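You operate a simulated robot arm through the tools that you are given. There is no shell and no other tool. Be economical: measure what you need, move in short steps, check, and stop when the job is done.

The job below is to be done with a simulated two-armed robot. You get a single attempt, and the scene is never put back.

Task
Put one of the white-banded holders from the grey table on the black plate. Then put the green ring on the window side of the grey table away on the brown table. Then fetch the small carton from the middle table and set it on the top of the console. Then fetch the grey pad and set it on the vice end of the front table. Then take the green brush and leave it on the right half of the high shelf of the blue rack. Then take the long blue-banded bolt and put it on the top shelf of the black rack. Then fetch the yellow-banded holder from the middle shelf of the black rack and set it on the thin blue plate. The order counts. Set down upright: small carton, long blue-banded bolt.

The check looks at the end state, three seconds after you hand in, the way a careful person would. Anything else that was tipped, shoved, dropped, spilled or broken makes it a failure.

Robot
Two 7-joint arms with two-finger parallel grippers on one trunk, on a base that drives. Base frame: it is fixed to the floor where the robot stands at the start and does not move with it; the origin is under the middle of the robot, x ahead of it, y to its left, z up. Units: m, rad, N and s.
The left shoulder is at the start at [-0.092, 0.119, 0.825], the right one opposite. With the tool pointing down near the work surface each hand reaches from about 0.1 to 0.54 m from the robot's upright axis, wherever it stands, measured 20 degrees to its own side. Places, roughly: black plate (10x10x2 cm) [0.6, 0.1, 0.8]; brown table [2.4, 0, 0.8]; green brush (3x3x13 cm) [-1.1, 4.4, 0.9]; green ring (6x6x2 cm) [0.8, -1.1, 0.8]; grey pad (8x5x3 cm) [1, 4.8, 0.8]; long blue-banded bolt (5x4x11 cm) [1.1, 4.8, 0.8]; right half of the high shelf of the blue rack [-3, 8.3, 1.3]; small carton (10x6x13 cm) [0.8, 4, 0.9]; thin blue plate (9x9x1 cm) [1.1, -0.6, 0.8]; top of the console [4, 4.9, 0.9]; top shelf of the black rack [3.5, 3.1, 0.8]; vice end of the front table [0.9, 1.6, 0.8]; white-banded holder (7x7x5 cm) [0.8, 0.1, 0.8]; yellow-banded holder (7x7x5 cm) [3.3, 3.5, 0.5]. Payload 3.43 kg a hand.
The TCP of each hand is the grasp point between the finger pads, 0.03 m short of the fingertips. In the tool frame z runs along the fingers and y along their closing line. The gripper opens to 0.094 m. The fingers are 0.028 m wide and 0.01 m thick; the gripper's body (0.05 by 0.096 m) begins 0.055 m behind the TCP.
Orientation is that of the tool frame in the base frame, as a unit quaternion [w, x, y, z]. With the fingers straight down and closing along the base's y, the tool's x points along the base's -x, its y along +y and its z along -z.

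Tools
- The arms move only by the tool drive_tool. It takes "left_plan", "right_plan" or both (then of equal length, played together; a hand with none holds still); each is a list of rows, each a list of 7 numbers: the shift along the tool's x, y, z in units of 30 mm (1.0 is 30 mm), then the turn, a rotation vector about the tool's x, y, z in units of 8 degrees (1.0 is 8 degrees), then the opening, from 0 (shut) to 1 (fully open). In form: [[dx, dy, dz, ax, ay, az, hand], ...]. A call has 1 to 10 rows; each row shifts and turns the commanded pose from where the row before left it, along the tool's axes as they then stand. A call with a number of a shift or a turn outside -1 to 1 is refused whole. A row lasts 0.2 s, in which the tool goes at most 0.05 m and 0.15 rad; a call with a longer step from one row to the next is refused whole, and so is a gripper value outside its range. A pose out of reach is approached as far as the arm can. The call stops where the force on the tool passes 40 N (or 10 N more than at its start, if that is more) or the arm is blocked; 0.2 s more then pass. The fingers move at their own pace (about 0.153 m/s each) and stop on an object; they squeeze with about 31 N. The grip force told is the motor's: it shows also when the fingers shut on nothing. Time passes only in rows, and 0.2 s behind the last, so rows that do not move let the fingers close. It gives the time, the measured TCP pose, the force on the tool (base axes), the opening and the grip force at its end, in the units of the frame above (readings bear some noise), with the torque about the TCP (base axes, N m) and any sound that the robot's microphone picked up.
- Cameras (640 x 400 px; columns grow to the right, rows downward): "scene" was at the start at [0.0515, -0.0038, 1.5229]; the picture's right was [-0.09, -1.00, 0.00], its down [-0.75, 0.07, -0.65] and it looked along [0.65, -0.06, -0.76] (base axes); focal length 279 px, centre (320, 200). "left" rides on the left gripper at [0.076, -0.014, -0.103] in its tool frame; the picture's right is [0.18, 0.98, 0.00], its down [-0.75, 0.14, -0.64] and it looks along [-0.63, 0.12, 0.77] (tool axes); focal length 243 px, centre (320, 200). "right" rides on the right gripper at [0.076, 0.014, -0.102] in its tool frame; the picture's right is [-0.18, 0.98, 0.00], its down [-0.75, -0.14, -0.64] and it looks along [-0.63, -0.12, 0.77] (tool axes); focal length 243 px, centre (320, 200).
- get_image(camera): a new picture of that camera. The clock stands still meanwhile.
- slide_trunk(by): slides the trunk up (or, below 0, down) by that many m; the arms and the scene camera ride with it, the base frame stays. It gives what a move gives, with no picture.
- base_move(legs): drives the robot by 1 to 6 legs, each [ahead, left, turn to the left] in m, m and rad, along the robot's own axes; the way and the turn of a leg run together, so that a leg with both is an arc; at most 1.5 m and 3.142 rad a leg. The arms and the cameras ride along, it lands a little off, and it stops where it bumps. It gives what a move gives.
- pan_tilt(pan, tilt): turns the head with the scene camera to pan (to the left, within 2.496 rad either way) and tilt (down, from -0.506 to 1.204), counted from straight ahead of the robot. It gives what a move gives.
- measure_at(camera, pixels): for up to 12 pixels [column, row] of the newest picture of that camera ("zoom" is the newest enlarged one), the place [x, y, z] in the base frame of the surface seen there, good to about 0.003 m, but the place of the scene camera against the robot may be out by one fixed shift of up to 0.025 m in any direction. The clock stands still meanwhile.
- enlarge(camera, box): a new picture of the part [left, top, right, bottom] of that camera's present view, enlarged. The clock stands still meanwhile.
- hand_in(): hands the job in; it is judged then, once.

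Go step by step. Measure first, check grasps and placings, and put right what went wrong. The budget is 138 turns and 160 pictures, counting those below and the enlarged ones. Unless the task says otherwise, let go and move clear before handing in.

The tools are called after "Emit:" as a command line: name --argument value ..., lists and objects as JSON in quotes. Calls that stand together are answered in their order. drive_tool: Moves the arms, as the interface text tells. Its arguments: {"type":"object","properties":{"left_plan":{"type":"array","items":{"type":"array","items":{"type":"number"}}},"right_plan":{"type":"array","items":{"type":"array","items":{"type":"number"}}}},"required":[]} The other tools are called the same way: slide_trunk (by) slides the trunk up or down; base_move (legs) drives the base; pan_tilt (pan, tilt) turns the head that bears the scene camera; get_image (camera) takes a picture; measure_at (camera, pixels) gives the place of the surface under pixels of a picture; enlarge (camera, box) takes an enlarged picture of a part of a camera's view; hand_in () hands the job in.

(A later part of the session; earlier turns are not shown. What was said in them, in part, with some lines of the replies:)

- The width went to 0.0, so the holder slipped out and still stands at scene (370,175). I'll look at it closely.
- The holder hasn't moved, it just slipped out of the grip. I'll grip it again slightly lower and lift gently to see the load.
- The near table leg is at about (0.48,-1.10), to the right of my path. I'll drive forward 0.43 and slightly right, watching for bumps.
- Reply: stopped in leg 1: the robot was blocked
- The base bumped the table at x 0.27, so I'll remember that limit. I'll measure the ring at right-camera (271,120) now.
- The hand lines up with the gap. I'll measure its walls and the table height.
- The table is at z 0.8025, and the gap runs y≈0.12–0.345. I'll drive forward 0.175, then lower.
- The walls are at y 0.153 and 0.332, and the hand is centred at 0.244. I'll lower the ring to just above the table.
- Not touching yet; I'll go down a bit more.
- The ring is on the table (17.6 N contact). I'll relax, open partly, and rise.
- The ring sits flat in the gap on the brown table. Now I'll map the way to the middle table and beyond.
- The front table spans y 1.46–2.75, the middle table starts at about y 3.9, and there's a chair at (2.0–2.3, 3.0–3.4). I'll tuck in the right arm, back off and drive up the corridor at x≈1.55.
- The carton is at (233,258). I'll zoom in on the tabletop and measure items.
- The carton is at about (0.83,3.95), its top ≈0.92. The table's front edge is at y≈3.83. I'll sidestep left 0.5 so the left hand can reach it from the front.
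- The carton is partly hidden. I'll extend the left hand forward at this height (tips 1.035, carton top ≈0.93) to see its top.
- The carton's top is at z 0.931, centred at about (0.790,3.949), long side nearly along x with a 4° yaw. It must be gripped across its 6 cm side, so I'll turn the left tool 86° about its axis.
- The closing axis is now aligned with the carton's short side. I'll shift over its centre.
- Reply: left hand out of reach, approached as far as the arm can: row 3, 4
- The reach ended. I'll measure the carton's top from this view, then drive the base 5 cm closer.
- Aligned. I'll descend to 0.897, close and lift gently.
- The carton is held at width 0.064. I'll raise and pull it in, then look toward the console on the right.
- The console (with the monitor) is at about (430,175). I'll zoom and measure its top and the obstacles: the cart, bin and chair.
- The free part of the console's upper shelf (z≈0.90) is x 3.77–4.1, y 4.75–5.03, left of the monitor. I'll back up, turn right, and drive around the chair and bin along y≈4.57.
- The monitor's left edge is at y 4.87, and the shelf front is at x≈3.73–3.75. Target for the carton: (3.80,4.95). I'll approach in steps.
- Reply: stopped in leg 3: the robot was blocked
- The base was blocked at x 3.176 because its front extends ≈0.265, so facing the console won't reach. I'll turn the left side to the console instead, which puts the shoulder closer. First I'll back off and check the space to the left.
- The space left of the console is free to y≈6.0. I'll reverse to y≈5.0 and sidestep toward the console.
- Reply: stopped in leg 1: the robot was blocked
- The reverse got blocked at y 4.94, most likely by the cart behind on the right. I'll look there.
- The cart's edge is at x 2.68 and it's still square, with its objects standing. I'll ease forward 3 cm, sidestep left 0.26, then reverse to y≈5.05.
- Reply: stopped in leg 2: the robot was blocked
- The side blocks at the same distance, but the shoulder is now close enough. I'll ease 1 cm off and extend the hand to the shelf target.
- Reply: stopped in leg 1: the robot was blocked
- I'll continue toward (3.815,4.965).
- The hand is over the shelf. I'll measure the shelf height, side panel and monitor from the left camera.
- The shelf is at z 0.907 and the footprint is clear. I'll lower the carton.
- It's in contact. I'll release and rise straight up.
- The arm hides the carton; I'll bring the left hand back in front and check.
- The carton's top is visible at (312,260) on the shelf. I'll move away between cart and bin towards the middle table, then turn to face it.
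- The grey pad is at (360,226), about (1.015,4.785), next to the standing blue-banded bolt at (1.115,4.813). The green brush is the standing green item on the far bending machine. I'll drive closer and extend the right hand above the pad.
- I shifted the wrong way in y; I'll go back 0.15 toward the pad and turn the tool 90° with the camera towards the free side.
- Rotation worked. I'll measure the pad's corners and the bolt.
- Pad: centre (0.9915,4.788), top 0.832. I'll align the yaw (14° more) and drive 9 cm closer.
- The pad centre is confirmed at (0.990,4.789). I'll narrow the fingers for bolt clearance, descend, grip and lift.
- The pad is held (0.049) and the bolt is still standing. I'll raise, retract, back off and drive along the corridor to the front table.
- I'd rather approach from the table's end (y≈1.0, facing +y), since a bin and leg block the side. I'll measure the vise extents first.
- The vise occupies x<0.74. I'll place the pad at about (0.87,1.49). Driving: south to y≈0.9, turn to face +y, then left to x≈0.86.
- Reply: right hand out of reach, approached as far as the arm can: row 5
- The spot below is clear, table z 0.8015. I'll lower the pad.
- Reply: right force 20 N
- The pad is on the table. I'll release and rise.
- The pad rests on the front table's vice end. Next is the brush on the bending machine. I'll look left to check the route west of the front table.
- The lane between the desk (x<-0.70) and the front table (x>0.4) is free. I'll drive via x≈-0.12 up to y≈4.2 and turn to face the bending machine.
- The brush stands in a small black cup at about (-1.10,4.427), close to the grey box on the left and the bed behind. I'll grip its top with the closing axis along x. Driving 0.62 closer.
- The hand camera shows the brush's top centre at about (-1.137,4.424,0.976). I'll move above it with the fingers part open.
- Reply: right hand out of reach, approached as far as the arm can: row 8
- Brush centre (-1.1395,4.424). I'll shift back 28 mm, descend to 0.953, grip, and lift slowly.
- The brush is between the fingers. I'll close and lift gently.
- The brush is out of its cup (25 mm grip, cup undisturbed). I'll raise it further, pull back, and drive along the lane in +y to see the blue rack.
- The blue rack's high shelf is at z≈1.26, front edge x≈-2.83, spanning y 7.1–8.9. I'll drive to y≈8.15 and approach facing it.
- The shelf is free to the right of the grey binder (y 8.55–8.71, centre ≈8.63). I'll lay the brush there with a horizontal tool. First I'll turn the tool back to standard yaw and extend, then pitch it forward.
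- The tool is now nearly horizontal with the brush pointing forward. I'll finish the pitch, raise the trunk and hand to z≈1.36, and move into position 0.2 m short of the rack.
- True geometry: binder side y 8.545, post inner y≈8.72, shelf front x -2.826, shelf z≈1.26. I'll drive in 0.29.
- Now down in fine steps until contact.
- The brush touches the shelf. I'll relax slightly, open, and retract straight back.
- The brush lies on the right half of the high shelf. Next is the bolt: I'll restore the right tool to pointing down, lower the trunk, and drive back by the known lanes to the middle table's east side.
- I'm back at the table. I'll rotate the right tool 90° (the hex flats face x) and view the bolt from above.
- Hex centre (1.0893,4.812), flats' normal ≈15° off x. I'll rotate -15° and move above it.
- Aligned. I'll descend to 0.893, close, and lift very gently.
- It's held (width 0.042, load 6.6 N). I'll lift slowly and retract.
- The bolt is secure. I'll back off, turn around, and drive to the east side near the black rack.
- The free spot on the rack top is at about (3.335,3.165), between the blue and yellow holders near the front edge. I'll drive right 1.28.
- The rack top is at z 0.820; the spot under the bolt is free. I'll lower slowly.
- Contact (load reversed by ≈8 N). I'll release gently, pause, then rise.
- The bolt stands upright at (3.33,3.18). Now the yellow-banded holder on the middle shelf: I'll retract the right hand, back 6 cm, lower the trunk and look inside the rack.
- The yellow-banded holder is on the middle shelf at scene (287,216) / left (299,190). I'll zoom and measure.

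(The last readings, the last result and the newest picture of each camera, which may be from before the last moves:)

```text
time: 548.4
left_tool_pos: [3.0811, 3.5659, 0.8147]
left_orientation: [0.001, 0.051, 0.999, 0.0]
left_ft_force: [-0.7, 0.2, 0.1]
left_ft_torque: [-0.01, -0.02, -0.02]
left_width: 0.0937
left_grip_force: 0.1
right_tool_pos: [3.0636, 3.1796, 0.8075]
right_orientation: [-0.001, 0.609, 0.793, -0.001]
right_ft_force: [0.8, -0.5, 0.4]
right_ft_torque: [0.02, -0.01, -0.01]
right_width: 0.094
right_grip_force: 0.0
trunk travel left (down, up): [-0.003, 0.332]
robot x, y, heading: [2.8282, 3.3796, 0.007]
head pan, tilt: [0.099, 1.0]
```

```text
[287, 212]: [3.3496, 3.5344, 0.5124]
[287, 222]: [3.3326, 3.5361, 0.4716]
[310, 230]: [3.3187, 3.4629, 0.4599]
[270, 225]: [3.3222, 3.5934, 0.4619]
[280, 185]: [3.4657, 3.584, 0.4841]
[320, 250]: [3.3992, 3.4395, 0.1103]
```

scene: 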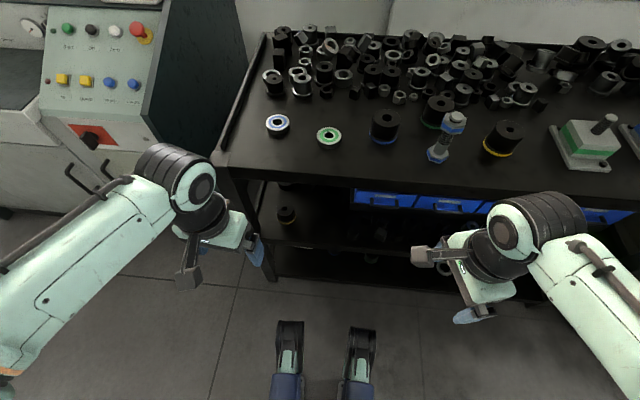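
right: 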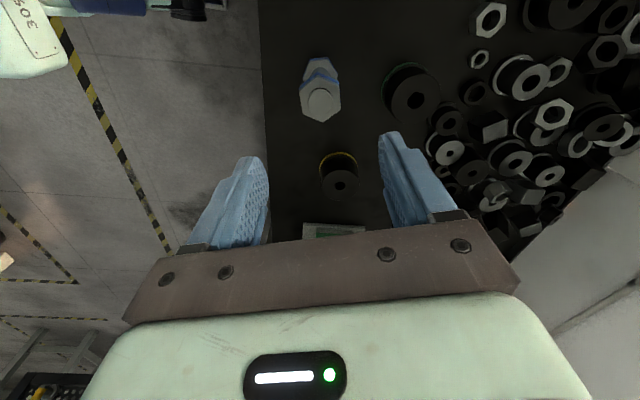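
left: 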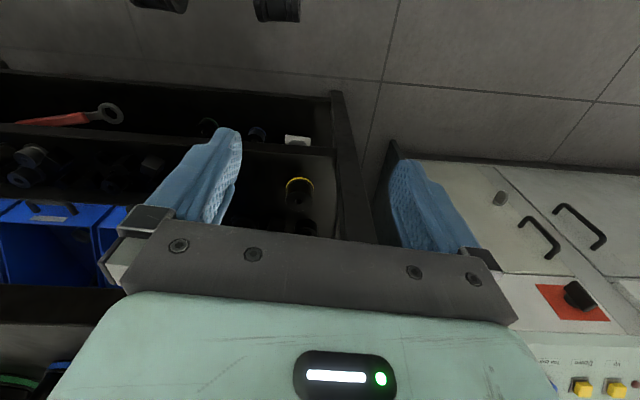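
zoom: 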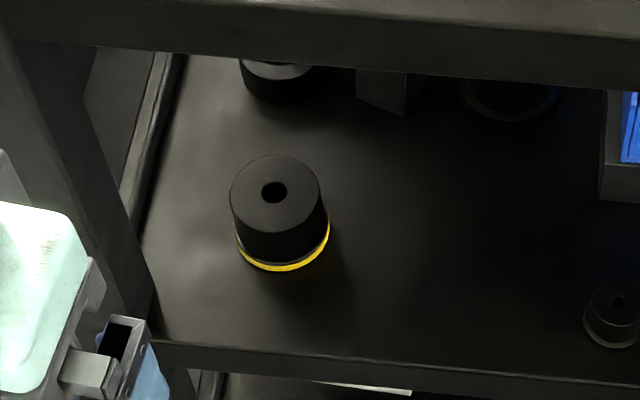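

Shelf z is 0.470; the holder's centre is (3.343,3.544), its top 0.521. I'll grasp with the left tool pitched 45° forward so it goes under the top shelf. Backing 0.1 first, then straighten the yaw, extend and pitch.

Emit:
base_move --legs '[[-0.1, 0, 0]]'

Emit:
drive_tool --left_plan '[[0, 0, 0, 0, 0, -0.72, 1], [-1, 0, 0.6, 0, 0, 0, 1], [-1, 0, 0.6, 0, 0, 0, 1], [-1, 0, 0.6, 0, 0, 0, 1], [-1, 0, 0.6, 0, 0, 0, 1], [-1, 0, 0.6, 0, 0, 0, 1]]'

Emit:
drive_tool --left_plan '[[0, 0, 0, 0, -1, 0, 1], [0, 0, 0, 0, -1, 0, 1], [0, 0, 0, 0, -1, 0, 1], [0, 0, 0, 0, -1, 0, 1], [0, 0, 0, 0, -1, 0, 1], [0, 0, 0, 0, -0.62, 0, 1], [0, 0, 0, 0, 0, 0, 1]]'

Emit:
get_image --camera "left"

```text
time: 549.5
left_tool_pos: [3.0006, 3.5672, 0.8154]
left_orientation: [0.001, 0.049, 0.999, 0.0]
left_ft_force: [0.2, 0.1, 0.5]
left_ft_torque: [-0.02, 0.04, 0.04]
left_width: 0.094
left_grip_force: 0.1
right_tool_pos: [2.9824, 3.1775, 0.8086]
right_orientation: [0.0, 0.609, 0.793, 0.0]
right_ft_force: [0.2, -0.2, 0.2]
right_ft_torque: [0.01, 0.03, -0.02]
right_width: 0.094
right_grip_force: 0.0
trunk travel left (down, up): [-0.003, 0.332]
robot x, y, heading: [2.7503, 3.377, 0.003]
head pan, tilt: [0.099, 1.0]
stopped in leg 1: the robot was blocked; the commanded pose is now the measured one
```

```text
time: 550.9
left_tool_pos: [3.1494, 3.5664, 0.725]
left_orientation: [0.002, -0.001, 1.0, 0.0]
left_ft_force: [-0.3, 0.8, 0.4]
left_ft_torque: [-0.01, -0.01, 0.02]
left_width: 0.094
left_grip_force: 0.1
right_tool_pos: [2.9826, 3.1785, 0.809]
right_orientation: [0.0, 0.609, 0.793, 0.0]
right_ft_force: [-0.1, -0.7, 0.9]
right_ft_torque: [0.04, 0.01, -0.03]
right_width: 0.094
right_grip_force: 0.0
trunk travel left (down, up): [-0.003, 0.332]
robot x, y, heading: [2.7517, 3.3759, 0.01]
head pan, tilt: [0.099, 1.0]
```

```text
time: 552.5
left_tool_pos: [3.1501, 3.5669, 0.7252]
left_orientation: [0.384, 0.0, 0.924, -0.001]
left_ft_force: [0.5, 0.0, 0.0]
left_ft_torque: [-0.02, 0.01, 0.03]
left_width: 0.094
left_grip_force: 0.1
right_tool_pos: [2.9822, 3.1784, 0.8067]
right_orientation: [0.0, 0.61, 0.792, 0.0]
right_ft_force: [-0.4, -0.2, 0.1]
right_ft_torque: [0.04, 0.01, -0.02]
right_width: 0.0942
right_grip_force: 0.0
trunk travel left (down, up): [-0.003, 0.332]
robot x, y, heading: [2.7538, 3.3749, 0.005]
head pan, tilt: [0.099, 1.0]
```

```text
45 pictures are left
```

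left: 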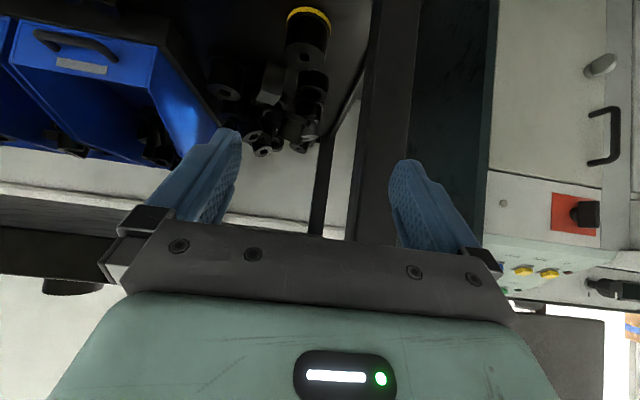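

The base bumped something behind at x 2.75, maybe the chair. I'll ease forward and look back.

Emit:
base_move --legs '[[0.03, 0, 0]]'

Emit:
pan_tilt --pan -2.45 --tilt 0.7

Emit:
get_image --camera "scene"

```text
time: 553.3
left_tool_pos: [3.1813, 3.5674, 0.7256]
left_orientation: [0.384, -0.001, 0.923, 0.0]
left_ft_force: [-0.6, 0.4, -0.3]
left_ft_torque: [0.01, 0.01, 0.03]
left_width: 0.0938
left_grip_force: 0.0
right_tool_pos: [3.0121, 3.178, 0.8085]
right_orientation: [0.0, 0.609, 0.793, 0.0]
right_ft_force: [1.1, 0.4, 0.2]
right_ft_torque: [0.01, 0.03, -0.04]
right_width: 0.0939
right_grip_force: 0.0
trunk travel left (down, up): [-0.003, 0.332]
robot x, y, heading: [2.7837, 3.3761, 0.011]
head pan, tilt: [0.099, 1.0]
```

```text
time: 555.6
left_tool_pos: [3.1801, 3.5669, 0.7249]
left_orientation: [0.384, 0.0, 0.924, -0.001]
left_ft_force: [-0.7, -0.2, 0.1]
left_ft_torque: [0.01, -0.02, 0.0]
left_width: 0.0938
left_grip_force: 0.1
right_tool_pos: [3.0121, 3.1795, 0.8081]
right_orientation: [0.0, 0.609, 0.793, 0.0]
right_ft_force: [0.6, -0.5, -0.6]
right_ft_torque: [-0.05, -0.01, -0.01]
right_width: 0.0938
right_grip_force: 0.0
trunk travel left (down, up): [-0.003, 0.332]
robot x, y, heading: [2.7796, 3.3776, 0.008]
head pan, tilt: [-2.45, 0.7]
```

```text
44 pictures are left
```

scene: 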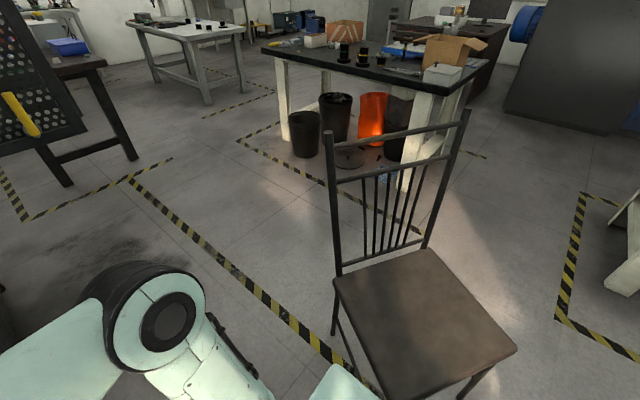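

Emit:
measure_at --camera "scene" --pixels '[[336, 290], [515, 348], [395, 393], [332, 333], [430, 250], [337, 160]]'

```text
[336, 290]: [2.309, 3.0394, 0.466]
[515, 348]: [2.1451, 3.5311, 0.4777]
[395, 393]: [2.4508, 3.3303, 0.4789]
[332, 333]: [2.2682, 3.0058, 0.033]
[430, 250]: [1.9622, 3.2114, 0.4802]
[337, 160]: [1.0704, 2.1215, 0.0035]
```

The chair is upright and in place; its seat corner is at about (2.45,3.33). Now I'll lower the left hand in front of the shelf to the pre-grasp point.

Emit:
drive_tool --left_plan '[[0.6, -0.15, 0.6, 0, 0, 0, 1], [0.6, -0.15, 0.6, 0, 0, 0, 1], [0.6, -0.15, 0.6, 0, 0, 0, 1], [0.6, -0.16, 0.6, 0, 0, 0, 1], [0.56, -0.16, 0.55, 0, 0, 0, 1], [-0.5, 0, 0.5, 0, 0, 0, 1], [-0.5, 0, 0.5, 0, 0, 0, 1], [0, 0, 0, 0, 0, 0, 1]]'

Emit:
get_image --camera "left"

Emit:
pan_tilt --pan 0.25 --tilt 0.95

Emit:
get_image --camera "scene"

```text
time: 557.4
left_tool_pos: [3.2215, 3.5432, 0.6]
left_orientation: [0.384, 0.0, 0.923, 0.0]
left_ft_force: [0.4, -0.4, 0.2]
left_ft_torque: [-0.01, 0.01, -0.01]
left_width: 0.094
left_grip_force: 0.0
right_tool_pos: [3.0122, 3.179, 0.808]
right_orientation: [0.0, 0.609, 0.793, 0.0]
right_ft_force: [-0.4, 0.3, 0.8]
right_ft_torque: [-0.02, 0.03, 0.0]
right_width: 0.0941
right_grip_force: 0.0
trunk travel left (down, up): [-0.003, 0.332]
robot x, y, heading: [2.7807, 3.377, 0.007]
head pan, tilt: [-2.45, 0.7]
```

```text
43 pictures are left
```

left: 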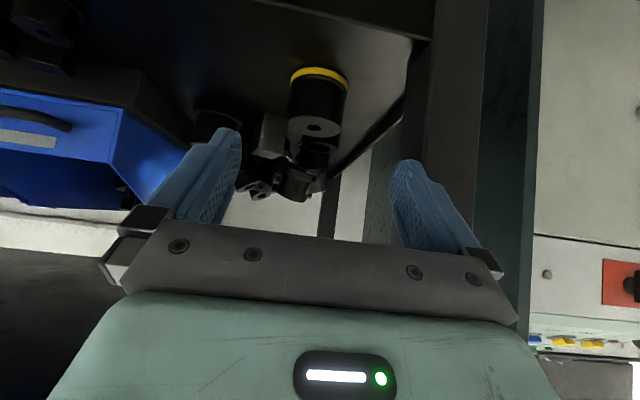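

```text
time: 559.8
left_tool_pos: [3.2218, 3.5436, 0.6004]
left_orientation: [0.383, -0.001, 0.924, 0.0]
left_ft_force: [0.0, 1.0, 0.0]
left_ft_torque: [-0.01, -0.02, 0.0]
left_width: 0.0942
left_grip_force: 0.1
right_tool_pos: [3.0118, 3.1789, 0.8071]
right_orientation: [0.0, 0.61, 0.793, 0.0]
right_ft_force: [-0.3, -0.6, 0.1]
right_ft_torque: [0.01, -0.03, 0.0]
right_width: 0.0942
right_grip_force: 0.1
trunk travel left (down, up): [-0.003, 0.332]
robot x, y, heading: [2.7813, 3.3772, 0.006]
head pan, tilt: [0.25, 0.949]
```

```text
42 pictures are left
```

scene: 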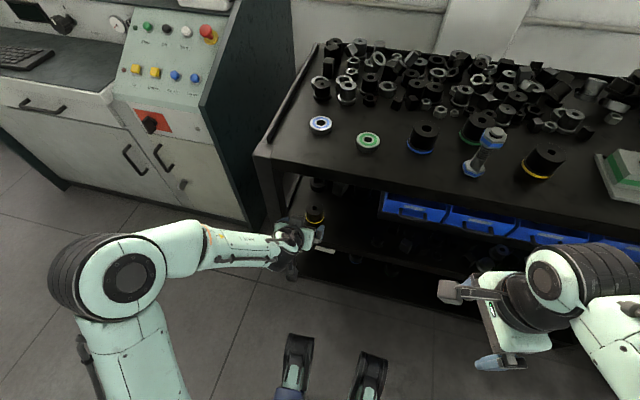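

Emit:
measure_at --camera "left" --pixels '[[316, 122], [292, 115], [341, 118], [316, 135], [316, 116], [294, 95], [345, 98], [400, 60], [405, 120], [280, 60], [400, 15]]'

Emit:
enlarge --camera "left" --box '[256, 50, 384, 150]'

```text
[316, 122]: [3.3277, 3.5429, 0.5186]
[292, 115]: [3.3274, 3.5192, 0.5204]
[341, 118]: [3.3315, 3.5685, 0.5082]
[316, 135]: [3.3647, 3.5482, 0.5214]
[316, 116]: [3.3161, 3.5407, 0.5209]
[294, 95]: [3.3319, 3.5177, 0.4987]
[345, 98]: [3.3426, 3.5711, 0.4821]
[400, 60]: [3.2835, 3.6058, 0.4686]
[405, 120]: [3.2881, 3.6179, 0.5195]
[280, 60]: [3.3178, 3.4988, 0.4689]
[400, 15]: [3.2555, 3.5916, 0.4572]
```

```text
4.00 times, centred on (320, 100) of left
```

zoom: 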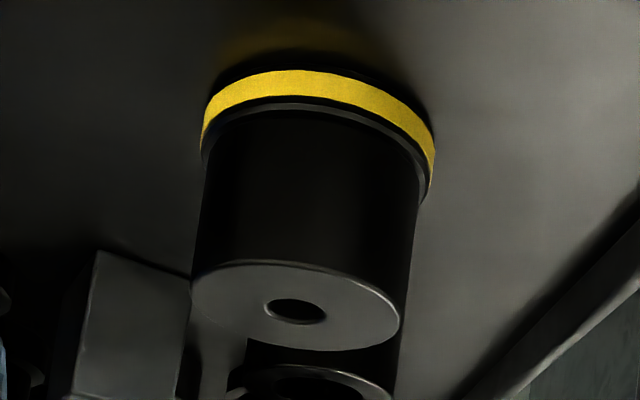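

Emit:
measure_at --camera "left" --pixels '[[280, 118], [290, 140], [272, 148], [325, 148], [305, 137], [300, 175], [220, 115], [262, 130]]'

```text
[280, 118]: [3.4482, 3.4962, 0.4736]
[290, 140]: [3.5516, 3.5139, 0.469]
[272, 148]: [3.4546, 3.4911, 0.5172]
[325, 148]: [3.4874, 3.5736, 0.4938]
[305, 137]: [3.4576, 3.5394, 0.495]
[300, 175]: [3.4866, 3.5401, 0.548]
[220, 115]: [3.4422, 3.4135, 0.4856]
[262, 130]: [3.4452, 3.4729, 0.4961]
```

Neighbours are ≥10 cm behind; the approach is clear. I'll move in along the tool axis to the holder.

Emit:
drive_tool --left_plan '[[-0.68, 0, 0.7, 0, 0, 0, 1], [0, 0, 0.8, 0, 0, 0, 1], [0, 0, 0.8, 0, 0, 0, 1], [0, 0, 0.8, 0, 0, 0, 1], [0, 0, 0.8, 0, 0, 0, 1], [0, 0, 0.6, 0, 0, 0, 1], [0, 0, 0.4, 0, 0, 0, 1], [0, 0, 0, 0, 0, 0, 1]]'

Emit:
get_image --camera "left"

```text
time: 561.6
left_tool_pos: [3.3412, 3.5444, 0.51]
left_orientation: [0.384, -0.001, 0.923, 0.001]
left_ft_force: [0.4, -0.9, -0.5]
left_ft_torque: [0.01, 0.02, 0.0]
left_width: 0.0938
left_grip_force: 0.0
right_tool_pos: [3.0121, 3.1787, 0.8073]
right_orientation: [0.0, 0.61, 0.792, -0.001]
right_ft_force: [0.6, -0.3, -0.3]
right_ft_torque: [-0.02, -0.01, 0.01]
right_width: 0.0943
right_grip_force: 0.1
trunk travel left (down, up): [-0.003, 0.332]
robot x, y, heading: [2.7841, 3.378, 0.005]
head pan, tilt: [0.25, 0.949]
```

```text
40 pictures are left
```

left: 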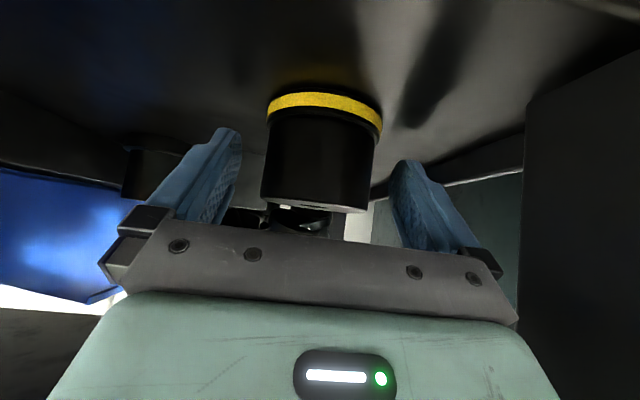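

The holder is between the fingers. I'll close, then lift straight up very slowly (combined tool x/z).

Emit:
drive_tool --left_plan '[[0, 0, 0.05, 0, 0, 0, 0], [0, 0, 0, 0, 0, 0, 0], [0, 0, 0, 0, 0, 0, 0], [0, 0, 0, 0, 0, 0, 0]]'

Emit:
drive_tool --left_plan '[[-0.06, 0, -0.06, 0, 0, 0, 0], [-0.07, 0, -0.07, 0, 0, 0, 0], [-0.07, 0, -0.07, 0, 0, 0, 0], [-0.07, 0, -0.07, 0, 0, 0, 0], [-0.1, 0, -0.1, 0, 0, 0, 0], [-0.1, 0, -0.1, 0, 0, 0, 0], [-0.1, 0, -0.1, 0, 0, 0, 0]]'

Emit:
get_image --camera "left"

```text
time: 562.6
left_tool_pos: [3.3419, 3.5441, 0.5092]
left_orientation: [0.384, -0.001, 0.923, 0.0]
left_ft_force: [-3.7, -4.1, 7.0]
left_ft_torque: [0.19, 0.31, 0.14]
left_width: 0.0613
left_grip_force: 31.0
right_tool_pos: [3.0111, 3.1793, 0.8084]
right_orientation: [0.0, 0.61, 0.793, 0.0]
right_ft_force: [1.0, 0.5, 0.5]
right_ft_torque: [-0.02, -0.01, 0.0]
right_width: 0.0938
right_grip_force: 0.1
trunk travel left (down, up): [-0.003, 0.332]
robot x, y, heading: [2.7802, 3.3788, 0.003]
head pan, tilt: [0.25, 0.949]
```

```text
time: 564.2
left_tool_pos: [3.3406, 3.5443, 0.5337]
left_orientation: [0.384, -0.002, 0.923, 0.001]
left_ft_force: [0.4, -1.2, -8.0]
left_ft_torque: [-0.01, 0.01, -0.04]
left_width: 0.061
left_grip_force: 30.8
right_tool_pos: [3.0123, 3.1796, 0.8074]
right_orientation: [0.0, 0.61, 0.792, 0.0]
right_ft_force: [0.0, 0.1, 0.5]
right_ft_torque: [-0.02, 0.03, 0.0]
right_width: 0.0941
right_grip_force: 0.2
trunk travel left (down, up): [-0.003, 0.332]
robot x, y, heading: [2.7807, 3.3812, 0.004]
head pan, tilt: [0.25, 0.949]
```

```text
39 pictures are left
```

left: 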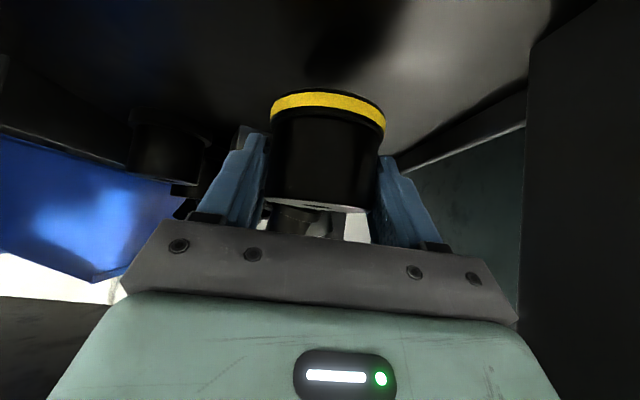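

The holder is held and upright (8 N). I'll withdraw it straight out of the rack.

Emit:
drive_tool --left_plan '[[0.15, 0, -0.15, 0, 0, 0, 0], [0.25, 0, -0.25, 0, 0, 0, 0], [0.32, 0, -0.32, 0, 0, 0, 0], [0.35, 0, -0.35, 0, 0, 0, 0], [0.35, 0, -0.35, 0, 0, 0, 0], [0.35, 0, -0.35, 0, 0, 0, 0], [0.35, 0, -0.35, 0, 0, 0, 0], [0.35, 0, -0.35, 0, 0, 0, 0], [0.35, 0, -0.35, 0, 0, 0, 0], [0.25, 0, -0.25, 0, 0, 0, 0]]'

Emit:
drive_tool --left_plan '[[0.1, 0, -0.3, 0, 0, 0, 0], [0.0, 0, -0.35, 0, 0, 0, 0], [-0.2, 0, -0.35, 0, 0, 0, 0], [-0.25, 0, -0.35, 0, 0, 0, 0], [-0.25, 0, -0.3, 0, 0, 0, 0], [-0.25, 0, -0.25, 0, 0, 0, 0], [-0.25, 0, -0.25, 0, 0, 0, 0], [-0.1, 0, -0.1, 0, 0, 0, 0]]'

Emit:
get_image --camera "left"

```text
time: 566.4
left_tool_pos: [3.2109, 3.544, 0.534]
left_orientation: [0.384, -0.001, 0.923, 0.0]
left_ft_force: [0.0, -1.0, -8.5]
left_ft_torque: [0.02, 0.02, 0.0]
left_width: 0.0605
left_grip_force: 30.2
right_tool_pos: [3.0136, 3.1792, 0.8072]
right_orientation: [0.0, 0.61, 0.793, 0.0]
right_ft_force: [0.0, -0.4, -0.7]
right_ft_torque: [0.0, 0.0, 0.03]
right_width: 0.0942
right_grip_force: 0.0
trunk travel left (down, up): [-0.003, 0.332]
robot x, y, heading: [2.7818, 3.3795, 0.008]
head pan, tilt: [0.25, 0.949]
```

```text
time: 568.2
left_tool_pos: [3.1891, 3.544, 0.6056]
left_orientation: [0.383, -0.001, 0.924, 0.0]
left_ft_force: [-0.1, 0.5, -8.6]
left_ft_torque: [-0.05, -0.02, -0.03]
left_width: 0.0606
left_grip_force: 30.6
right_tool_pos: [3.0121, 3.1792, 0.8078]
right_orientation: [0.0, 0.609, 0.793, 0.0]
right_ft_force: [-0.2, -0.1, -0.1]
right_ft_torque: [0.01, 0.01, -0.01]
right_width: 0.0937
right_grip_force: 0.0
trunk travel left (down, up): [-0.003, 0.332]
robot x, y, heading: [2.7786, 3.3786, 0.009]
head pan, tilt: [0.25, 0.949]
```

```text
38 pictures are left
```

left: 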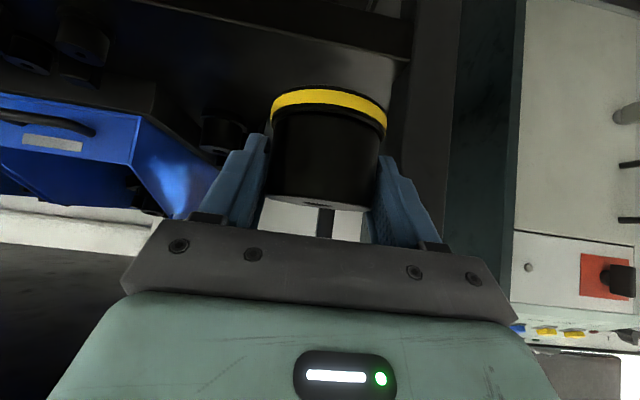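

Now I'll pull in slightly and take the holder north, clear of the rack, raise the trunk, and go around the chair and bin to the corridor.

Emit:
drive_tool --left_plan '[[0.2, 0, -0.2, 0, 0, 0, 0], [0.3, 0, -0.3, 0, 0, 0, 0], [0.3, 0, -0.3, 0, 0, 0, 0], [0.2, 0, -0.2, 0, 0, 0, 0]]'

Emit:
base_move --legs '[[0, 0.6, 0], [0, 0.62, -0.01]]'

Emit:
slide_trunk --by 0.27

Emit:
get_image --camera "left"

```text
time: 569.2
left_tool_pos: [3.1461, 3.5442, 0.6062]
left_orientation: [0.384, -0.001, 0.923, -0.001]
left_ft_force: [0.3, -0.5, -7.5]
left_ft_torque: [-0.03, 0.05, -0.03]
left_width: 0.0602
left_grip_force: 31.1
right_tool_pos: [3.0121, 3.1793, 0.8073]
right_orientation: [0.0, 0.61, 0.792, 0.0]
right_ft_force: [-0.5, -0.5, 0.7]
right_ft_torque: [0.01, -0.01, 0.01]
right_width: 0.0942
right_grip_force: 0.0
trunk travel left (down, up): [-0.003, 0.332]
robot x, y, heading: [2.7802, 3.3781, 0.007]
head pan, tilt: [0.25, 0.949]
```

```text
time: 576.7
left_tool_pos: [3.1412, 4.2605, 0.6048]
left_orientation: [0.381, 0.001, 0.925, -0.001]
left_ft_force: [0.5, -1.4, -7.5]
left_ft_torque: [0.01, 0.04, -0.01]
left_width: 0.0592
left_grip_force: 30.8
right_tool_pos: [3.0085, 3.895, 0.8068]
right_orientation: [0.001, 0.611, 0.792, -0.001]
right_ft_force: [0.4, -0.3, 0.5]
right_ft_torque: [0.0, 0.0, 0.0]
right_width: 0.0943
right_grip_force: 0.0
trunk travel left (down, up): [-0.003, 0.332]
robot x, y, heading: [2.7758, 4.0946, 0.003]
head pan, tilt: [0.25, 0.949]
stopped in leg 2: the robot was blocked; the commanded pose is now the measured one
```

```text
time: 579.5
left_tool_pos: [3.1423, 4.2591, 0.8751]
left_orientation: [0.384, 0.001, 0.923, -0.001]
left_ft_force: [-0.2, -0.6, -8.5]
left_ft_torque: [-0.01, 0.03, 0.03]
left_width: 0.059
left_grip_force: 31.3
right_tool_pos: [3.0073, 3.895, 1.0784]
right_orientation: [0.0, 0.611, 0.791, 0.0]
right_ft_force: [1.1, 0.6, -0.3]
right_ft_torque: [-0.01, 0.0, 0.03]
right_width: 0.0941
right_grip_force: 0.0
trunk travel left (down, up): [-0.273, 0.062]
robot x, y, heading: [2.775, 4.0909, 0.001]
head pan, tilt: [0.25, 0.949]
```

```text
37 pictures are left
```

left: 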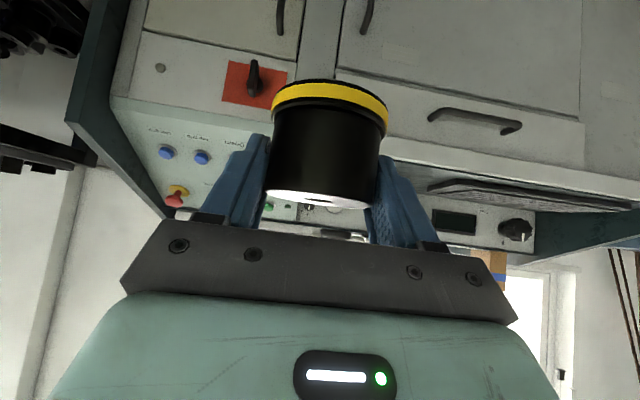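

The grip width crept from 0.0613 to 0.059, and the holder has slid ≈6 mm toward the fingertips: the tilted grip is creeping. I'll set it down temporarily on the free front strip of the rack top (about (3.31,3.33)) and regrip vertically.

Emit:
slide_trunk --by 0.06

Emit:
base_move --legs '[[0, -0.925, 0]]'

Emit:
get_image --camera "left"

```text
time: 580.5
left_tool_pos: [3.1462, 4.2592, 0.9377]
left_orientation: [0.385, 0.001, 0.923, -0.001]
left_ft_force: [-0.2, -1.0, -8.7]
left_ft_torque: [0.01, -0.05, 0.01]
left_width: 0.0592
left_grip_force: 30.7
right_tool_pos: [3.007, 3.8942, 1.138]
right_orientation: [0.0, 0.611, 0.791, 0.0]
right_ft_force: [0.3, 0.6, -0.2]
right_ft_torque: [-0.01, -0.04, 0.01]
right_width: 0.094
right_grip_force: 0.1
trunk travel left (down, up): [-0.333, 0.002]
robot x, y, heading: [2.775, 4.0999, 0.0]
head pan, tilt: [0.25, 0.949]
```

```text
time: 589.0
left_tool_pos: [3.1479, 3.3312, 0.9375]
left_orientation: [0.385, 0.002, 0.923, -0.001]
left_ft_force: [1.0, 0.7, -7.8]
left_ft_torque: [0.0, 0.02, 0.03]
left_width: 0.0593
left_grip_force: 30.9
right_tool_pos: [3.009, 2.9673, 1.1375]
right_orientation: [0.0, 0.612, 0.791, 0.0]
right_ft_force: [-0.8, -0.1, -1.2]
right_ft_torque: [0.03, -0.01, -0.03]
right_width: 0.094
right_grip_force: 0.1
trunk travel left (down, up): [-0.333, 0.002]
robot x, y, heading: [2.7765, 3.1654, -0.002]
head pan, tilt: [0.25, 0.949]
```

```text
36 pictures are left
5 turns are left
```

left: 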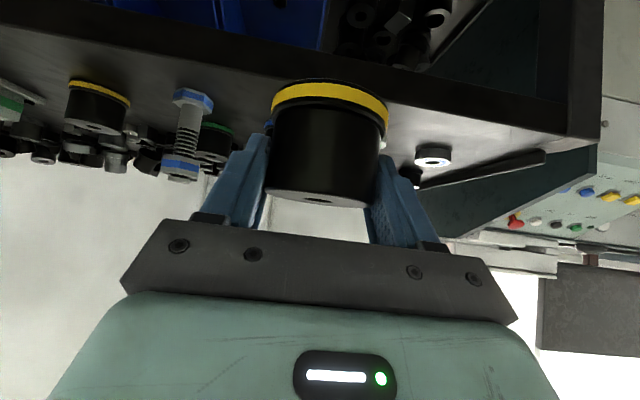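

The width has held at 0.0593 for the last 9 s, so the creep has stopped; with only 5 turns left I'll carry it directly. Driving around the chair and bin, turning, and going south to the grey table's east side in one go, then taking pictures.

Emit:
base_move --legs '[[0.125, 1.435, 0], [-1.2, 0, 0], [0, 0, -3.14], [0.08, 1.49, 0], [0, 1.49, 0], [0, 1.49, 0]]'

Emit:
base_move --legs '[[0, 0.57, 0]]'

Emit:
pan_tilt --pan 0.15 --tilt 0.85

Emit:
get_image --camera "scene"

Emit:
get_image --camera "left"

Emit:
measure_at --camera "scene" --pixels '[[240, 160], [280, 160], [320, 160], [360, 160], [240, 200], [280, 200], [320, 200], [360, 200], [240, 240], [280, 240], [320, 240], [360, 240]]'

```text
time: 624.5
left_tool_pos: [1.2941, 3.1185, 0.9354]
left_orientation: [-0.001, 0.924, 0.004, -0.383]
left_ft_force: [0.1, -0.9, -7.5]
left_ft_torque: [0.0, 0.01, -0.02]
left_width: 0.0585
left_grip_force: 30.7
right_tool_pos: [1.4266, 3.4857, 1.1373]
right_orientation: [-0.001, 0.794, -0.608, 0.0]
right_ft_force: [-0.2, -0.9, -0.2]
right_ft_torque: [0.04, -0.02, 0.04]
right_width: 0.0939
right_grip_force: 0.1
trunk travel left (down, up): [-0.333, 0.002]
robot x, y, heading: [1.6603, 3.2903, -3.131]
head pan, tilt: [0.25, 0.949]
stopped in leg 4: the robot was blocked; the commanded pose is now the measured one
```

```text
time: 630.1
left_tool_pos: [1.3004, 2.5473, 0.9364]
left_orientation: [0.0, 0.923, 0.005, -0.384]
left_ft_force: [0.1, 0.3, -7.7]
left_ft_torque: [-0.01, 0.0, -0.03]
left_width: 0.0587
left_grip_force: 31.1
right_tool_pos: [1.4338, 2.9135, 1.1368]
right_orientation: [0.0, 0.795, -0.606, 0.0]
right_ft_force: [-0.8, -0.5, -1.3]
right_ft_torque: [-0.02, 0.01, -0.01]
right_width: 0.094
right_grip_force: 0.2
trunk travel left (down, up): [-0.333, 0.002]
robot x, y, heading: [1.668, 2.7169, -3.118]
head pan, tilt: [0.25, 0.949]
```

```text
time: 630.7
left_tool_pos: [1.3009, 2.5465, 0.9363]
left_orientation: [0.001, 0.923, 0.005, -0.385]
left_ft_force: [0.8, 0.6, -9.0]
left_ft_torque: [0.01, -0.04, -0.01]
left_width: 0.059
left_grip_force: 31.0
right_tool_pos: [1.4331, 2.9119, 1.1369]
right_orientation: [0.0, 0.795, -0.606, 0.0]
right_ft_force: [-0.6, -0.4, -0.8]
right_ft_torque: [0.02, -0.03, 0.02]
right_width: 0.094
right_grip_force: 0.0
trunk travel left (down, up): [-0.333, 0.002]
robot x, y, heading: [1.6671, 2.7153, -3.127]
head pan, tilt: [0.15, 0.85]
```

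```text
35 pictures are left
```

scene: 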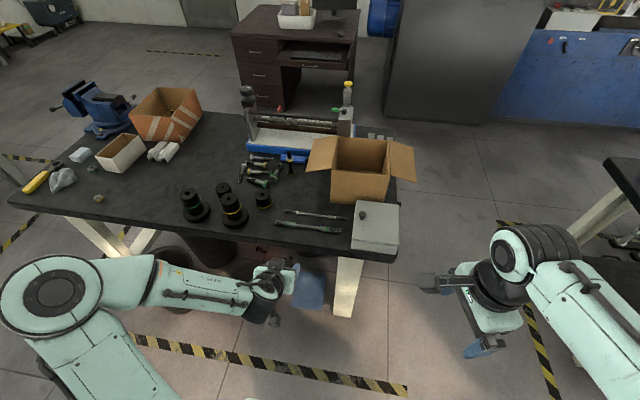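

```text
34 pictures are left
```

left: 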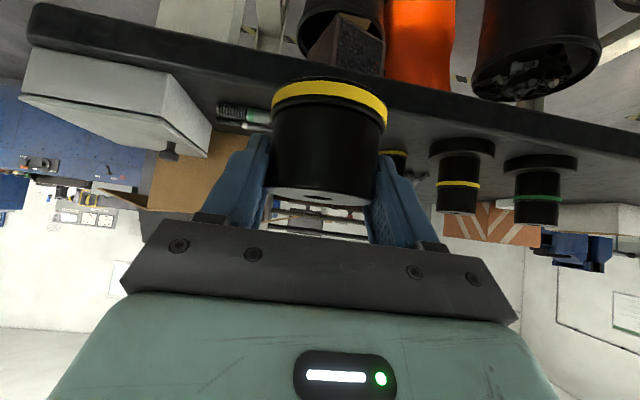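

```text
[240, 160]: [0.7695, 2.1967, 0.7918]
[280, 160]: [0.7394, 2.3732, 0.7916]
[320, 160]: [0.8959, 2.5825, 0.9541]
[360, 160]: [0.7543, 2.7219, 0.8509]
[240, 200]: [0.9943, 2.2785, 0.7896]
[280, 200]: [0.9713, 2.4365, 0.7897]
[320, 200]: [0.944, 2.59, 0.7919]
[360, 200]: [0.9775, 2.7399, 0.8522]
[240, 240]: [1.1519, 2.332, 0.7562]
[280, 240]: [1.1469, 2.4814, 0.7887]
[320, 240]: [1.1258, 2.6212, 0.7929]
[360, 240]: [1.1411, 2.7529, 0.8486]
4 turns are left
```

The holder is still held (0.059). The chair blocked one leg but I'm past it now at (1.667,2.715). I'll continue south to y≈-0.55 and take pictures plus a grid of measurements.

Emit:
base_move --legs '[[0.05, 1.09, -0.0146], [0, 1.09, 0], [0, 1.085, 0]]'

Emit:
pan_tilt --pan 0.0 --tilt 0.95

Emit:
get_image --camera "scene"

Emit:
measure_at --camera "scene" --pixels '[[260, 190], [290, 190], [320, 190], [350, 190], [260, 215], [290, 215], [320, 215], [350, 215], [260, 240], [290, 240], [320, 240], [350, 240]]'

Emit:
measure_at --camera "scene" --pixels '[[275, 203], [305, 203], [335, 203], [365, 203], [275, 228], [305, 228], [335, 228], [365, 228], [380, 190], [380, 215], [400, 230], [230, 200]]'

Emit:
enlarge --camera "scene" --box '[220, 150, 420, 275]'

Emit:
get_image --camera "left"

```text
time: 659.6
left_tool_pos: [1.3361, -0.7499, 0.9361]
left_orientation: [0.005, 0.923, 0.015, -0.384]
left_ft_force: [0.1, 0.9, -8.3]
left_ft_torque: [0.02, 0.01, -0.02]
left_width: 0.0584
left_grip_force: 31.0
right_tool_pos: [1.4614, -0.3816, 1.1384]
right_orientation: [0.0, 0.802, -0.597, 0.001]
right_ft_force: [-0.6, -0.3, 0.3]
right_ft_torque: [0.0, -0.02, -0.01]
right_width: 0.0939
right_grip_force: 0.1
trunk travel left (down, up): [-0.333, 0.002]
robot x, y, heading: [1.7026, -0.5714, -3.103]
head pan, tilt: [0.15, 0.85]
```

```text
time: 660.3
left_tool_pos: [1.3367, -0.7513, 0.9368]
left_orientation: [0.005, 0.923, 0.015, -0.384]
left_ft_force: [-1.2, 0.5, -7.4]
left_ft_torque: [-0.02, 0.0, -0.04]
left_width: 0.0584
left_grip_force: 31.0
right_tool_pos: [1.4625, -0.3812, 1.1384]
right_orientation: [0.0, 0.802, -0.597, 0.0]
right_ft_force: [0.4, 0.1, 0.5]
right_ft_torque: [0.02, 0.02, 0.02]
right_width: 0.0939
right_grip_force: 0.0
trunk travel left (down, up): [-0.333, 0.002]
robot x, y, heading: [1.7022, -0.5748, -3.102]
head pan, tilt: [0.0, 0.949]
```

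```text
33 pictures are left
```

scene: 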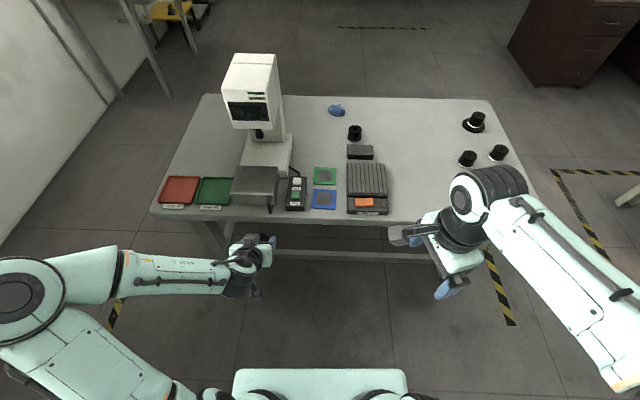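

```text
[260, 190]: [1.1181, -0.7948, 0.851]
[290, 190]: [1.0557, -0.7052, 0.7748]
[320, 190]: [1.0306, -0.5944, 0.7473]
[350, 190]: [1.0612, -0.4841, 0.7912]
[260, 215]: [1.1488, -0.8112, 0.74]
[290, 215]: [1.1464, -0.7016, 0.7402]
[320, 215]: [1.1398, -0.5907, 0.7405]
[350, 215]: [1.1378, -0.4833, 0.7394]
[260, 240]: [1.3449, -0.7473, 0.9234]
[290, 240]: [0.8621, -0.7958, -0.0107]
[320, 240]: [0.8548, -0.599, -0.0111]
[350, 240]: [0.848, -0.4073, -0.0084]
```

```text
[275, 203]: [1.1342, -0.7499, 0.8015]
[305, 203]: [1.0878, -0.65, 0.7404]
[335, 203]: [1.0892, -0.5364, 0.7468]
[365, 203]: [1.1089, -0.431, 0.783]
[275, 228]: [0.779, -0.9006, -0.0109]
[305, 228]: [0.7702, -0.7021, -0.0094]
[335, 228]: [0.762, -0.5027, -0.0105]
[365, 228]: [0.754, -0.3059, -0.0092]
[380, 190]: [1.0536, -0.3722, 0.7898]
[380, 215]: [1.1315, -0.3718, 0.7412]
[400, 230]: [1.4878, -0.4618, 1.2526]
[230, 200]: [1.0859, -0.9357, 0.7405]
```

```text
3.20 times, centred on (320, 212) of scene
```

zoom: 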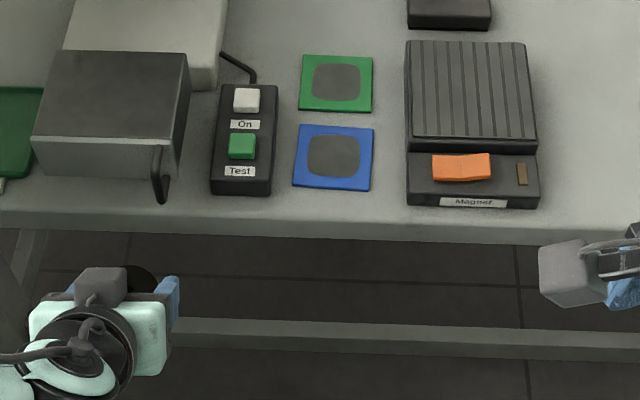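

```text
31 pictures are left
3 turns are left
```

left: 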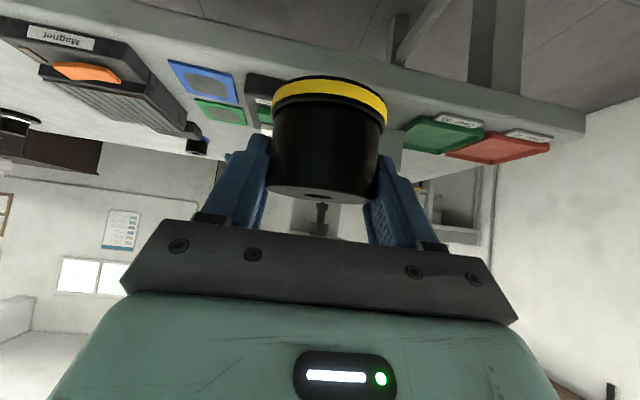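

The blue plate's centre reads ≈(1.069,-0.577) in the scene, about (1.053,-0.577,0.756) true. I'll measure it and the held holder accurately in the current left picture, then square up and move over the plate, with new pictures.

Emit:
measure_at --camera "left" --pixels '[[172, 64], [230, 74], [236, 101], [187, 92], [205, 83], [218, 110], [322, 150], [322, 180], [320, 194], [330, 92], [281, 185], [366, 192]]'

Emit:
base_move --legs '[[0, 0, -0.039], [0, -0.16, 0], [0.277, 0, 0]]'

Emit:
drive_tool --left_plan '[[0, 0, 0, 0, 0, 0, 0], [0, 0, 0, 0, 0, 0, 0]]'

Emit:
get_image --camera "scene"

Emit:
enlarge --camera "scene" --box '[200, 130, 440, 280]'

Emit:
get_image --camera "left"

Emit:
measure_at --camera "left" --pixels '[[322, 150], [330, 92], [330, 70], [330, 60], [330, 50], [300, 60], [360, 60], [280, 60], [390, 60], [250, 80], [410, 80], [330, 35]]'

```text
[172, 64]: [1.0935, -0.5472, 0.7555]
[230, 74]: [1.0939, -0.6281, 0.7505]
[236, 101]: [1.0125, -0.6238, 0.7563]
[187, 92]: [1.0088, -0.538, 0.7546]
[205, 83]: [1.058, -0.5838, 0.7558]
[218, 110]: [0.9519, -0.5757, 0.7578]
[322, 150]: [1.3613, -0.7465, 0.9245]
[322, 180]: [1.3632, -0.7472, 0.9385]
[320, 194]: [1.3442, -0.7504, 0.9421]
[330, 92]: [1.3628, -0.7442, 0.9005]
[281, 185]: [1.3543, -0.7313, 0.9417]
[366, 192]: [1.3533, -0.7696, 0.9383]
```

```text
time: 664.3
left_tool_pos: [1.0531, -0.5752, 0.9371]
left_orientation: [-0.004, 0.924, -0.004, -0.383]
left_ft_force: [0.6, -0.8, -8.2]
left_ft_torque: [-0.05, -0.02, 0.02]
left_width: 0.0582
left_grip_force: 31.2
right_tool_pos: [1.1938, -0.2118, 1.1375]
right_orientation: [0.001, 0.789, -0.614, 0.001]
right_ft_force: [0.2, -0.4, -1.0]
right_ft_torque: [-0.02, -0.02, -0.01]
right_width: 0.094
right_grip_force: 0.0
trunk travel left (down, up): [-0.333, 0.002]
robot x, y, heading: [1.4236, -0.4096, 3.137]
head pan, tilt: [0.0, 0.949]
```

```text
time: 664.9
left_tool_pos: [1.0542, -0.5756, 0.9369]
left_orientation: [-0.003, 0.923, -0.004, -0.384]
left_ft_force: [-0.7, -0.5, -8.0]
left_ft_torque: [-0.01, -0.01, 0.01]
left_width: 0.0584
left_grip_force: 31.0
right_tool_pos: [1.1927, -0.2119, 1.1371]
right_orientation: [-0.001, 0.789, -0.614, 0.0]
right_ft_force: [0.1, 0.0, 0.7]
right_ft_torque: [0.03, 0.01, -0.02]
right_width: 0.0939
right_grip_force: 0.0
trunk travel left (down, up): [-0.333, 0.002]
robot x, y, heading: [1.424, -0.4104, 3.136]
head pan, tilt: [0.0, 0.949]
```

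```text
30 pictures are left
```

scene: 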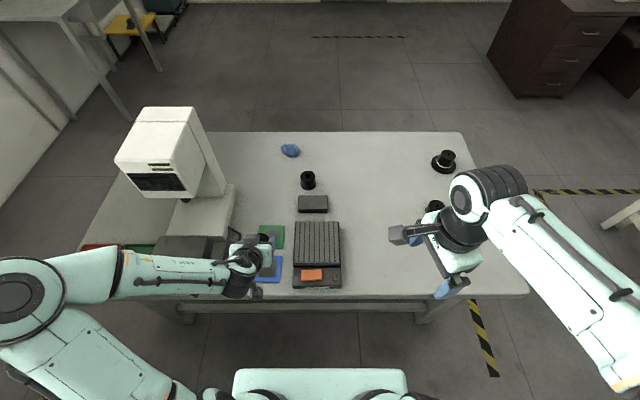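

```text
2.67 times, centred on (320, 205) of scene
```

zoom: 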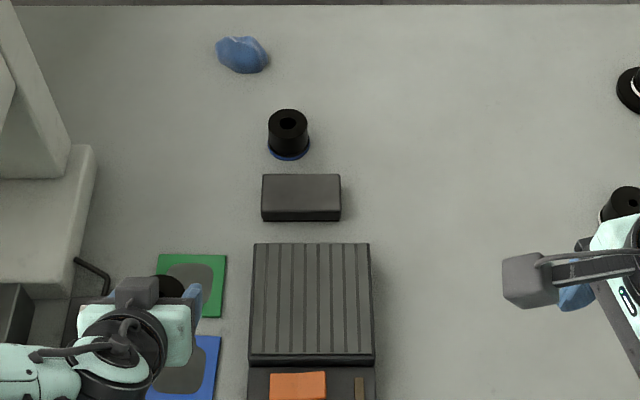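

```text
28 pictures are left
```

left: 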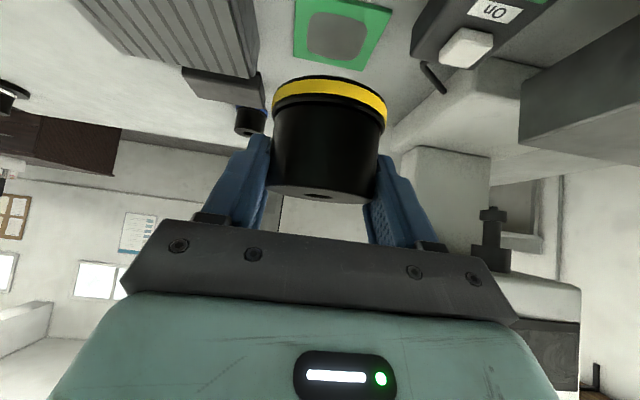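

```text
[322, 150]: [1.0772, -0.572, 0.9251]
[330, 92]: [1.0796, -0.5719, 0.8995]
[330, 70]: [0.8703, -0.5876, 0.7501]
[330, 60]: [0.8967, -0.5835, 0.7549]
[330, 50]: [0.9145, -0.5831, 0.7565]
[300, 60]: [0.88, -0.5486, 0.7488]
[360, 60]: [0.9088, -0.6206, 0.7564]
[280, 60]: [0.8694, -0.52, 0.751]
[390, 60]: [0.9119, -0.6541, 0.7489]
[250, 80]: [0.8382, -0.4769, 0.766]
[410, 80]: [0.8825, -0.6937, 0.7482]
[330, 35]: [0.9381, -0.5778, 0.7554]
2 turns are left
```

The plate's centre is (1.053,-0.581), top 0.756; the holder's axis sits 8 mm ahead of the TCP and its bottom 45 mm below. I'll shift +6.5 mm in x and -6.5 mm in y, lower to contact, open partly (the test box is close), and back out along the tool axis.

Emit:
drive_tool --left_plan '[[0.15, 0.22, -0.15, 0, 0, 0, 0], [0.28, 0, 0.28, 0, 0, 0, 0], [0.28, 0, 0.28, 0, 0, 0, 0], [0.28, 0, 0.28, 0, 0, 0, 0], [0.28, 0, 0.28, 0, 0, 0, 0], [0.28, 0, 0.28, 0, 0, 0, 0], [0.28, 0, 0.28, 0, 0, 0, 0], [0.28, 0, 0.28, 0, 0, 0, 0], [0.28, 0, 0.28, 0, 0, 0, 0], [0.28, 0, 0.28, 0, 0, 0, 0]]'

Emit:
drive_tool --left_plan '[[0.28, 0, 0.28, 0, 0, 0, 0], [0.28, 0, 0.28, 0, 0, 0, 0], [0.06, 0, 0.06, 0, 0, 0, 0], [0.06, 0, 0.06, 0, 0, 0, 0], [0.03, 0, 0.03, 0, 0, 0, 0], [0, 0, 0, 0, 0, 0, 0]]'

Emit:
drive_tool --left_plan '[[0, 0, 0, 0, 0, 0, 0.7], [0, 0, 0, 0, 0, 0, 0.78], [0, 0, 0, 0, 0, 0, 0.78], [0, 0, -0.3, 0, 0, 0, 0.78], [0, 0, -0.6, 0, 0, 0, 0.78], [0, 0, -0.8, 0, 0, 0, 0.78], [0, 0, -0.8, 0, 0, 0, 0.78], [0, 0, -0.8, 0, 0, 0, 0.78], [0, 0, -0.8, 0, 0, 0, 0.78], [0, 0, -0.8, 0, 0, 0, 0.78]]'

Emit:
base_move --legs '[[-0.15, 0, 0]]'

Emit:
get_image --camera "left"

Emit:
get_image --camera "scene"

```text
time: 667.1
left_tool_pos: [1.0517, -0.5837, 0.8315]
left_orientation: [-0.003, 0.923, -0.005, -0.384]
left_ft_force: [0.3, -0.2, -8.0]
left_ft_torque: [0.03, -0.03, 0.0]
left_width: 0.058
left_grip_force: 31.2
left hand out of reach, approached as far as the arm can: row 1
right_tool_pos: [1.194, -0.2128, 1.1375]
right_orientation: [0.001, 0.789, -0.615, 0.0]
right_ft_force: [-0.3, -1.1, 0.7]
right_ft_torque: [0.0, -0.01, 0.0]
right_width: 0.0942
right_grip_force: 0.0
trunk travel left (down, up): [-0.333, 0.002]
robot x, y, heading: [1.4244, -0.4158, 3.134]
head pan, tilt: [0.0, 0.949]
```

```text
time: 668.5
left_tool_pos: [1.0529, -0.5823, 0.8016]
left_orientation: [-0.002, 0.923, -0.004, -0.386]
left_ft_force: [4.1, -2.7, 12.8]
left_ft_torque: [-0.16, -0.74, -0.04]
left_width: 0.0581
left_grip_force: 31.1
right_tool_pos: [1.1942, -0.2125, 1.138]
right_orientation: [0.0, 0.789, -0.614, 0.001]
right_ft_force: [0.2, -0.3, 0.0]
right_ft_torque: [0.0, 0.01, 0.01]
right_width: 0.0942
right_grip_force: 0.1
trunk travel left (down, up): [-0.333, 0.002]
robot x, y, heading: [1.4226, -0.4155, 3.138]
head pan, tilt: [0.0, 0.949]
```

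```text
time: 670.7
left_tool_pos: [1.0534, -0.582, 0.8794]
left_orientation: [-0.003, 0.924, -0.004, -0.383]
left_ft_force: [-0.7, 0.2, 0.4]
left_ft_torque: [0.02, 0.02, -0.02]
left_width: 0.0733
left_grip_force: 0.0
left hand out of reach, approached as far as the arm can: row 6, 7, 8, 9, 10
right_tool_pos: [1.1938, -0.2115, 1.1372]
right_orientation: [0.0, 0.789, -0.615, -0.001]
right_ft_force: [-0.1, -0.3, 0.3]
right_ft_torque: [0.04, 0.01, 0.03]
right_width: 0.094
right_grip_force: 0.0
trunk travel left (down, up): [-0.333, 0.002]
robot x, y, heading: [1.4243, -0.4149, 3.139]
head pan, tilt: [0.0, 0.949]
```

```text
time: 672.1
left_tool_pos: [1.2016, -0.5831, 0.8788]
left_orientation: [-0.002, 0.923, -0.003, -0.385]
left_ft_force: [0.3, -0.2, 0.2]
left_ft_torque: [0.0, -0.02, -0.04]
left_width: 0.0733
left_grip_force: 0.0
right_tool_pos: [1.3393, -0.2117, 1.1375]
right_orientation: [0.0, 0.79, -0.613, -0.001]
right_ft_force: [-0.2, 0.7, -0.6]
right_ft_torque: [-0.01, 0.0, -0.01]
right_width: 0.0937
right_grip_force: 0.0
trunk travel left (down, up): [-0.333, 0.002]
robot x, y, heading: [1.5669, -0.4175, 3.136]
head pan, tilt: [0.0, 0.949]
```

```text
27 pictures are left
```

left: 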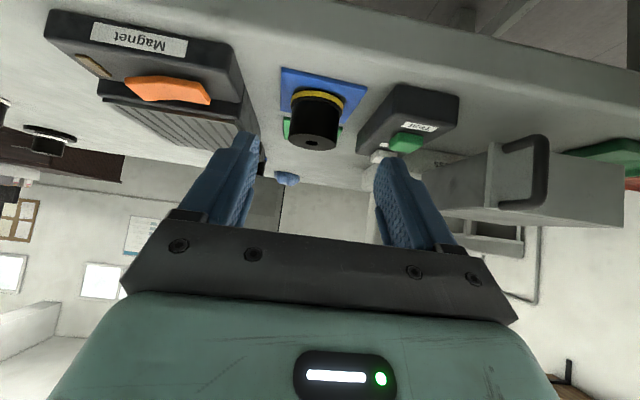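

```text
26 pictures are left
1 turns are left
```

scene: 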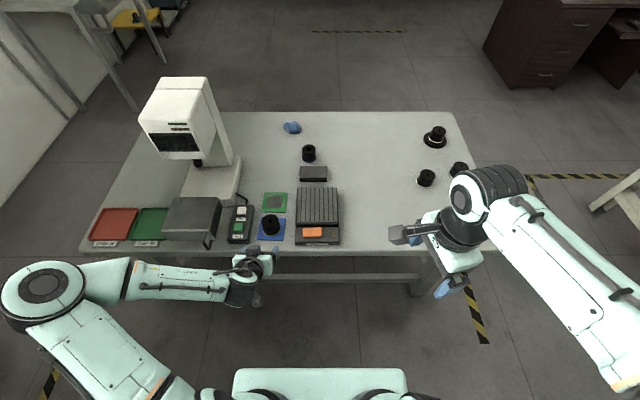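

The yellow-banded holder stands upright on the blue plate (left (316,115), scene (271,225)), and both hands are empty and clear, so I'm handing in.

Emit:
hand_in

```text
The job is handed in.
```

I did all seven moves in the order asked and handed the job in; I haven't seen the check's result.

- **Where things are:** the last picture of each item showed it standing or lying where it should be. The one exception is the small carton: only its top was visible on the console, because the arm hid the rest.
- **Bumps:** the base stopped against obstacles several times, including the chair (twice, I think) and probably the cart. Neither looked tipped. The cart was still square; the chair measured about 3 cm from an earlier reading, so it may have shifted slightly. One stop near the console I couldn't explain.
- **Slips:** the first holder slipped out of the grip once and stayed standing. The yellow-banded one crept in the grip but arrived upright.
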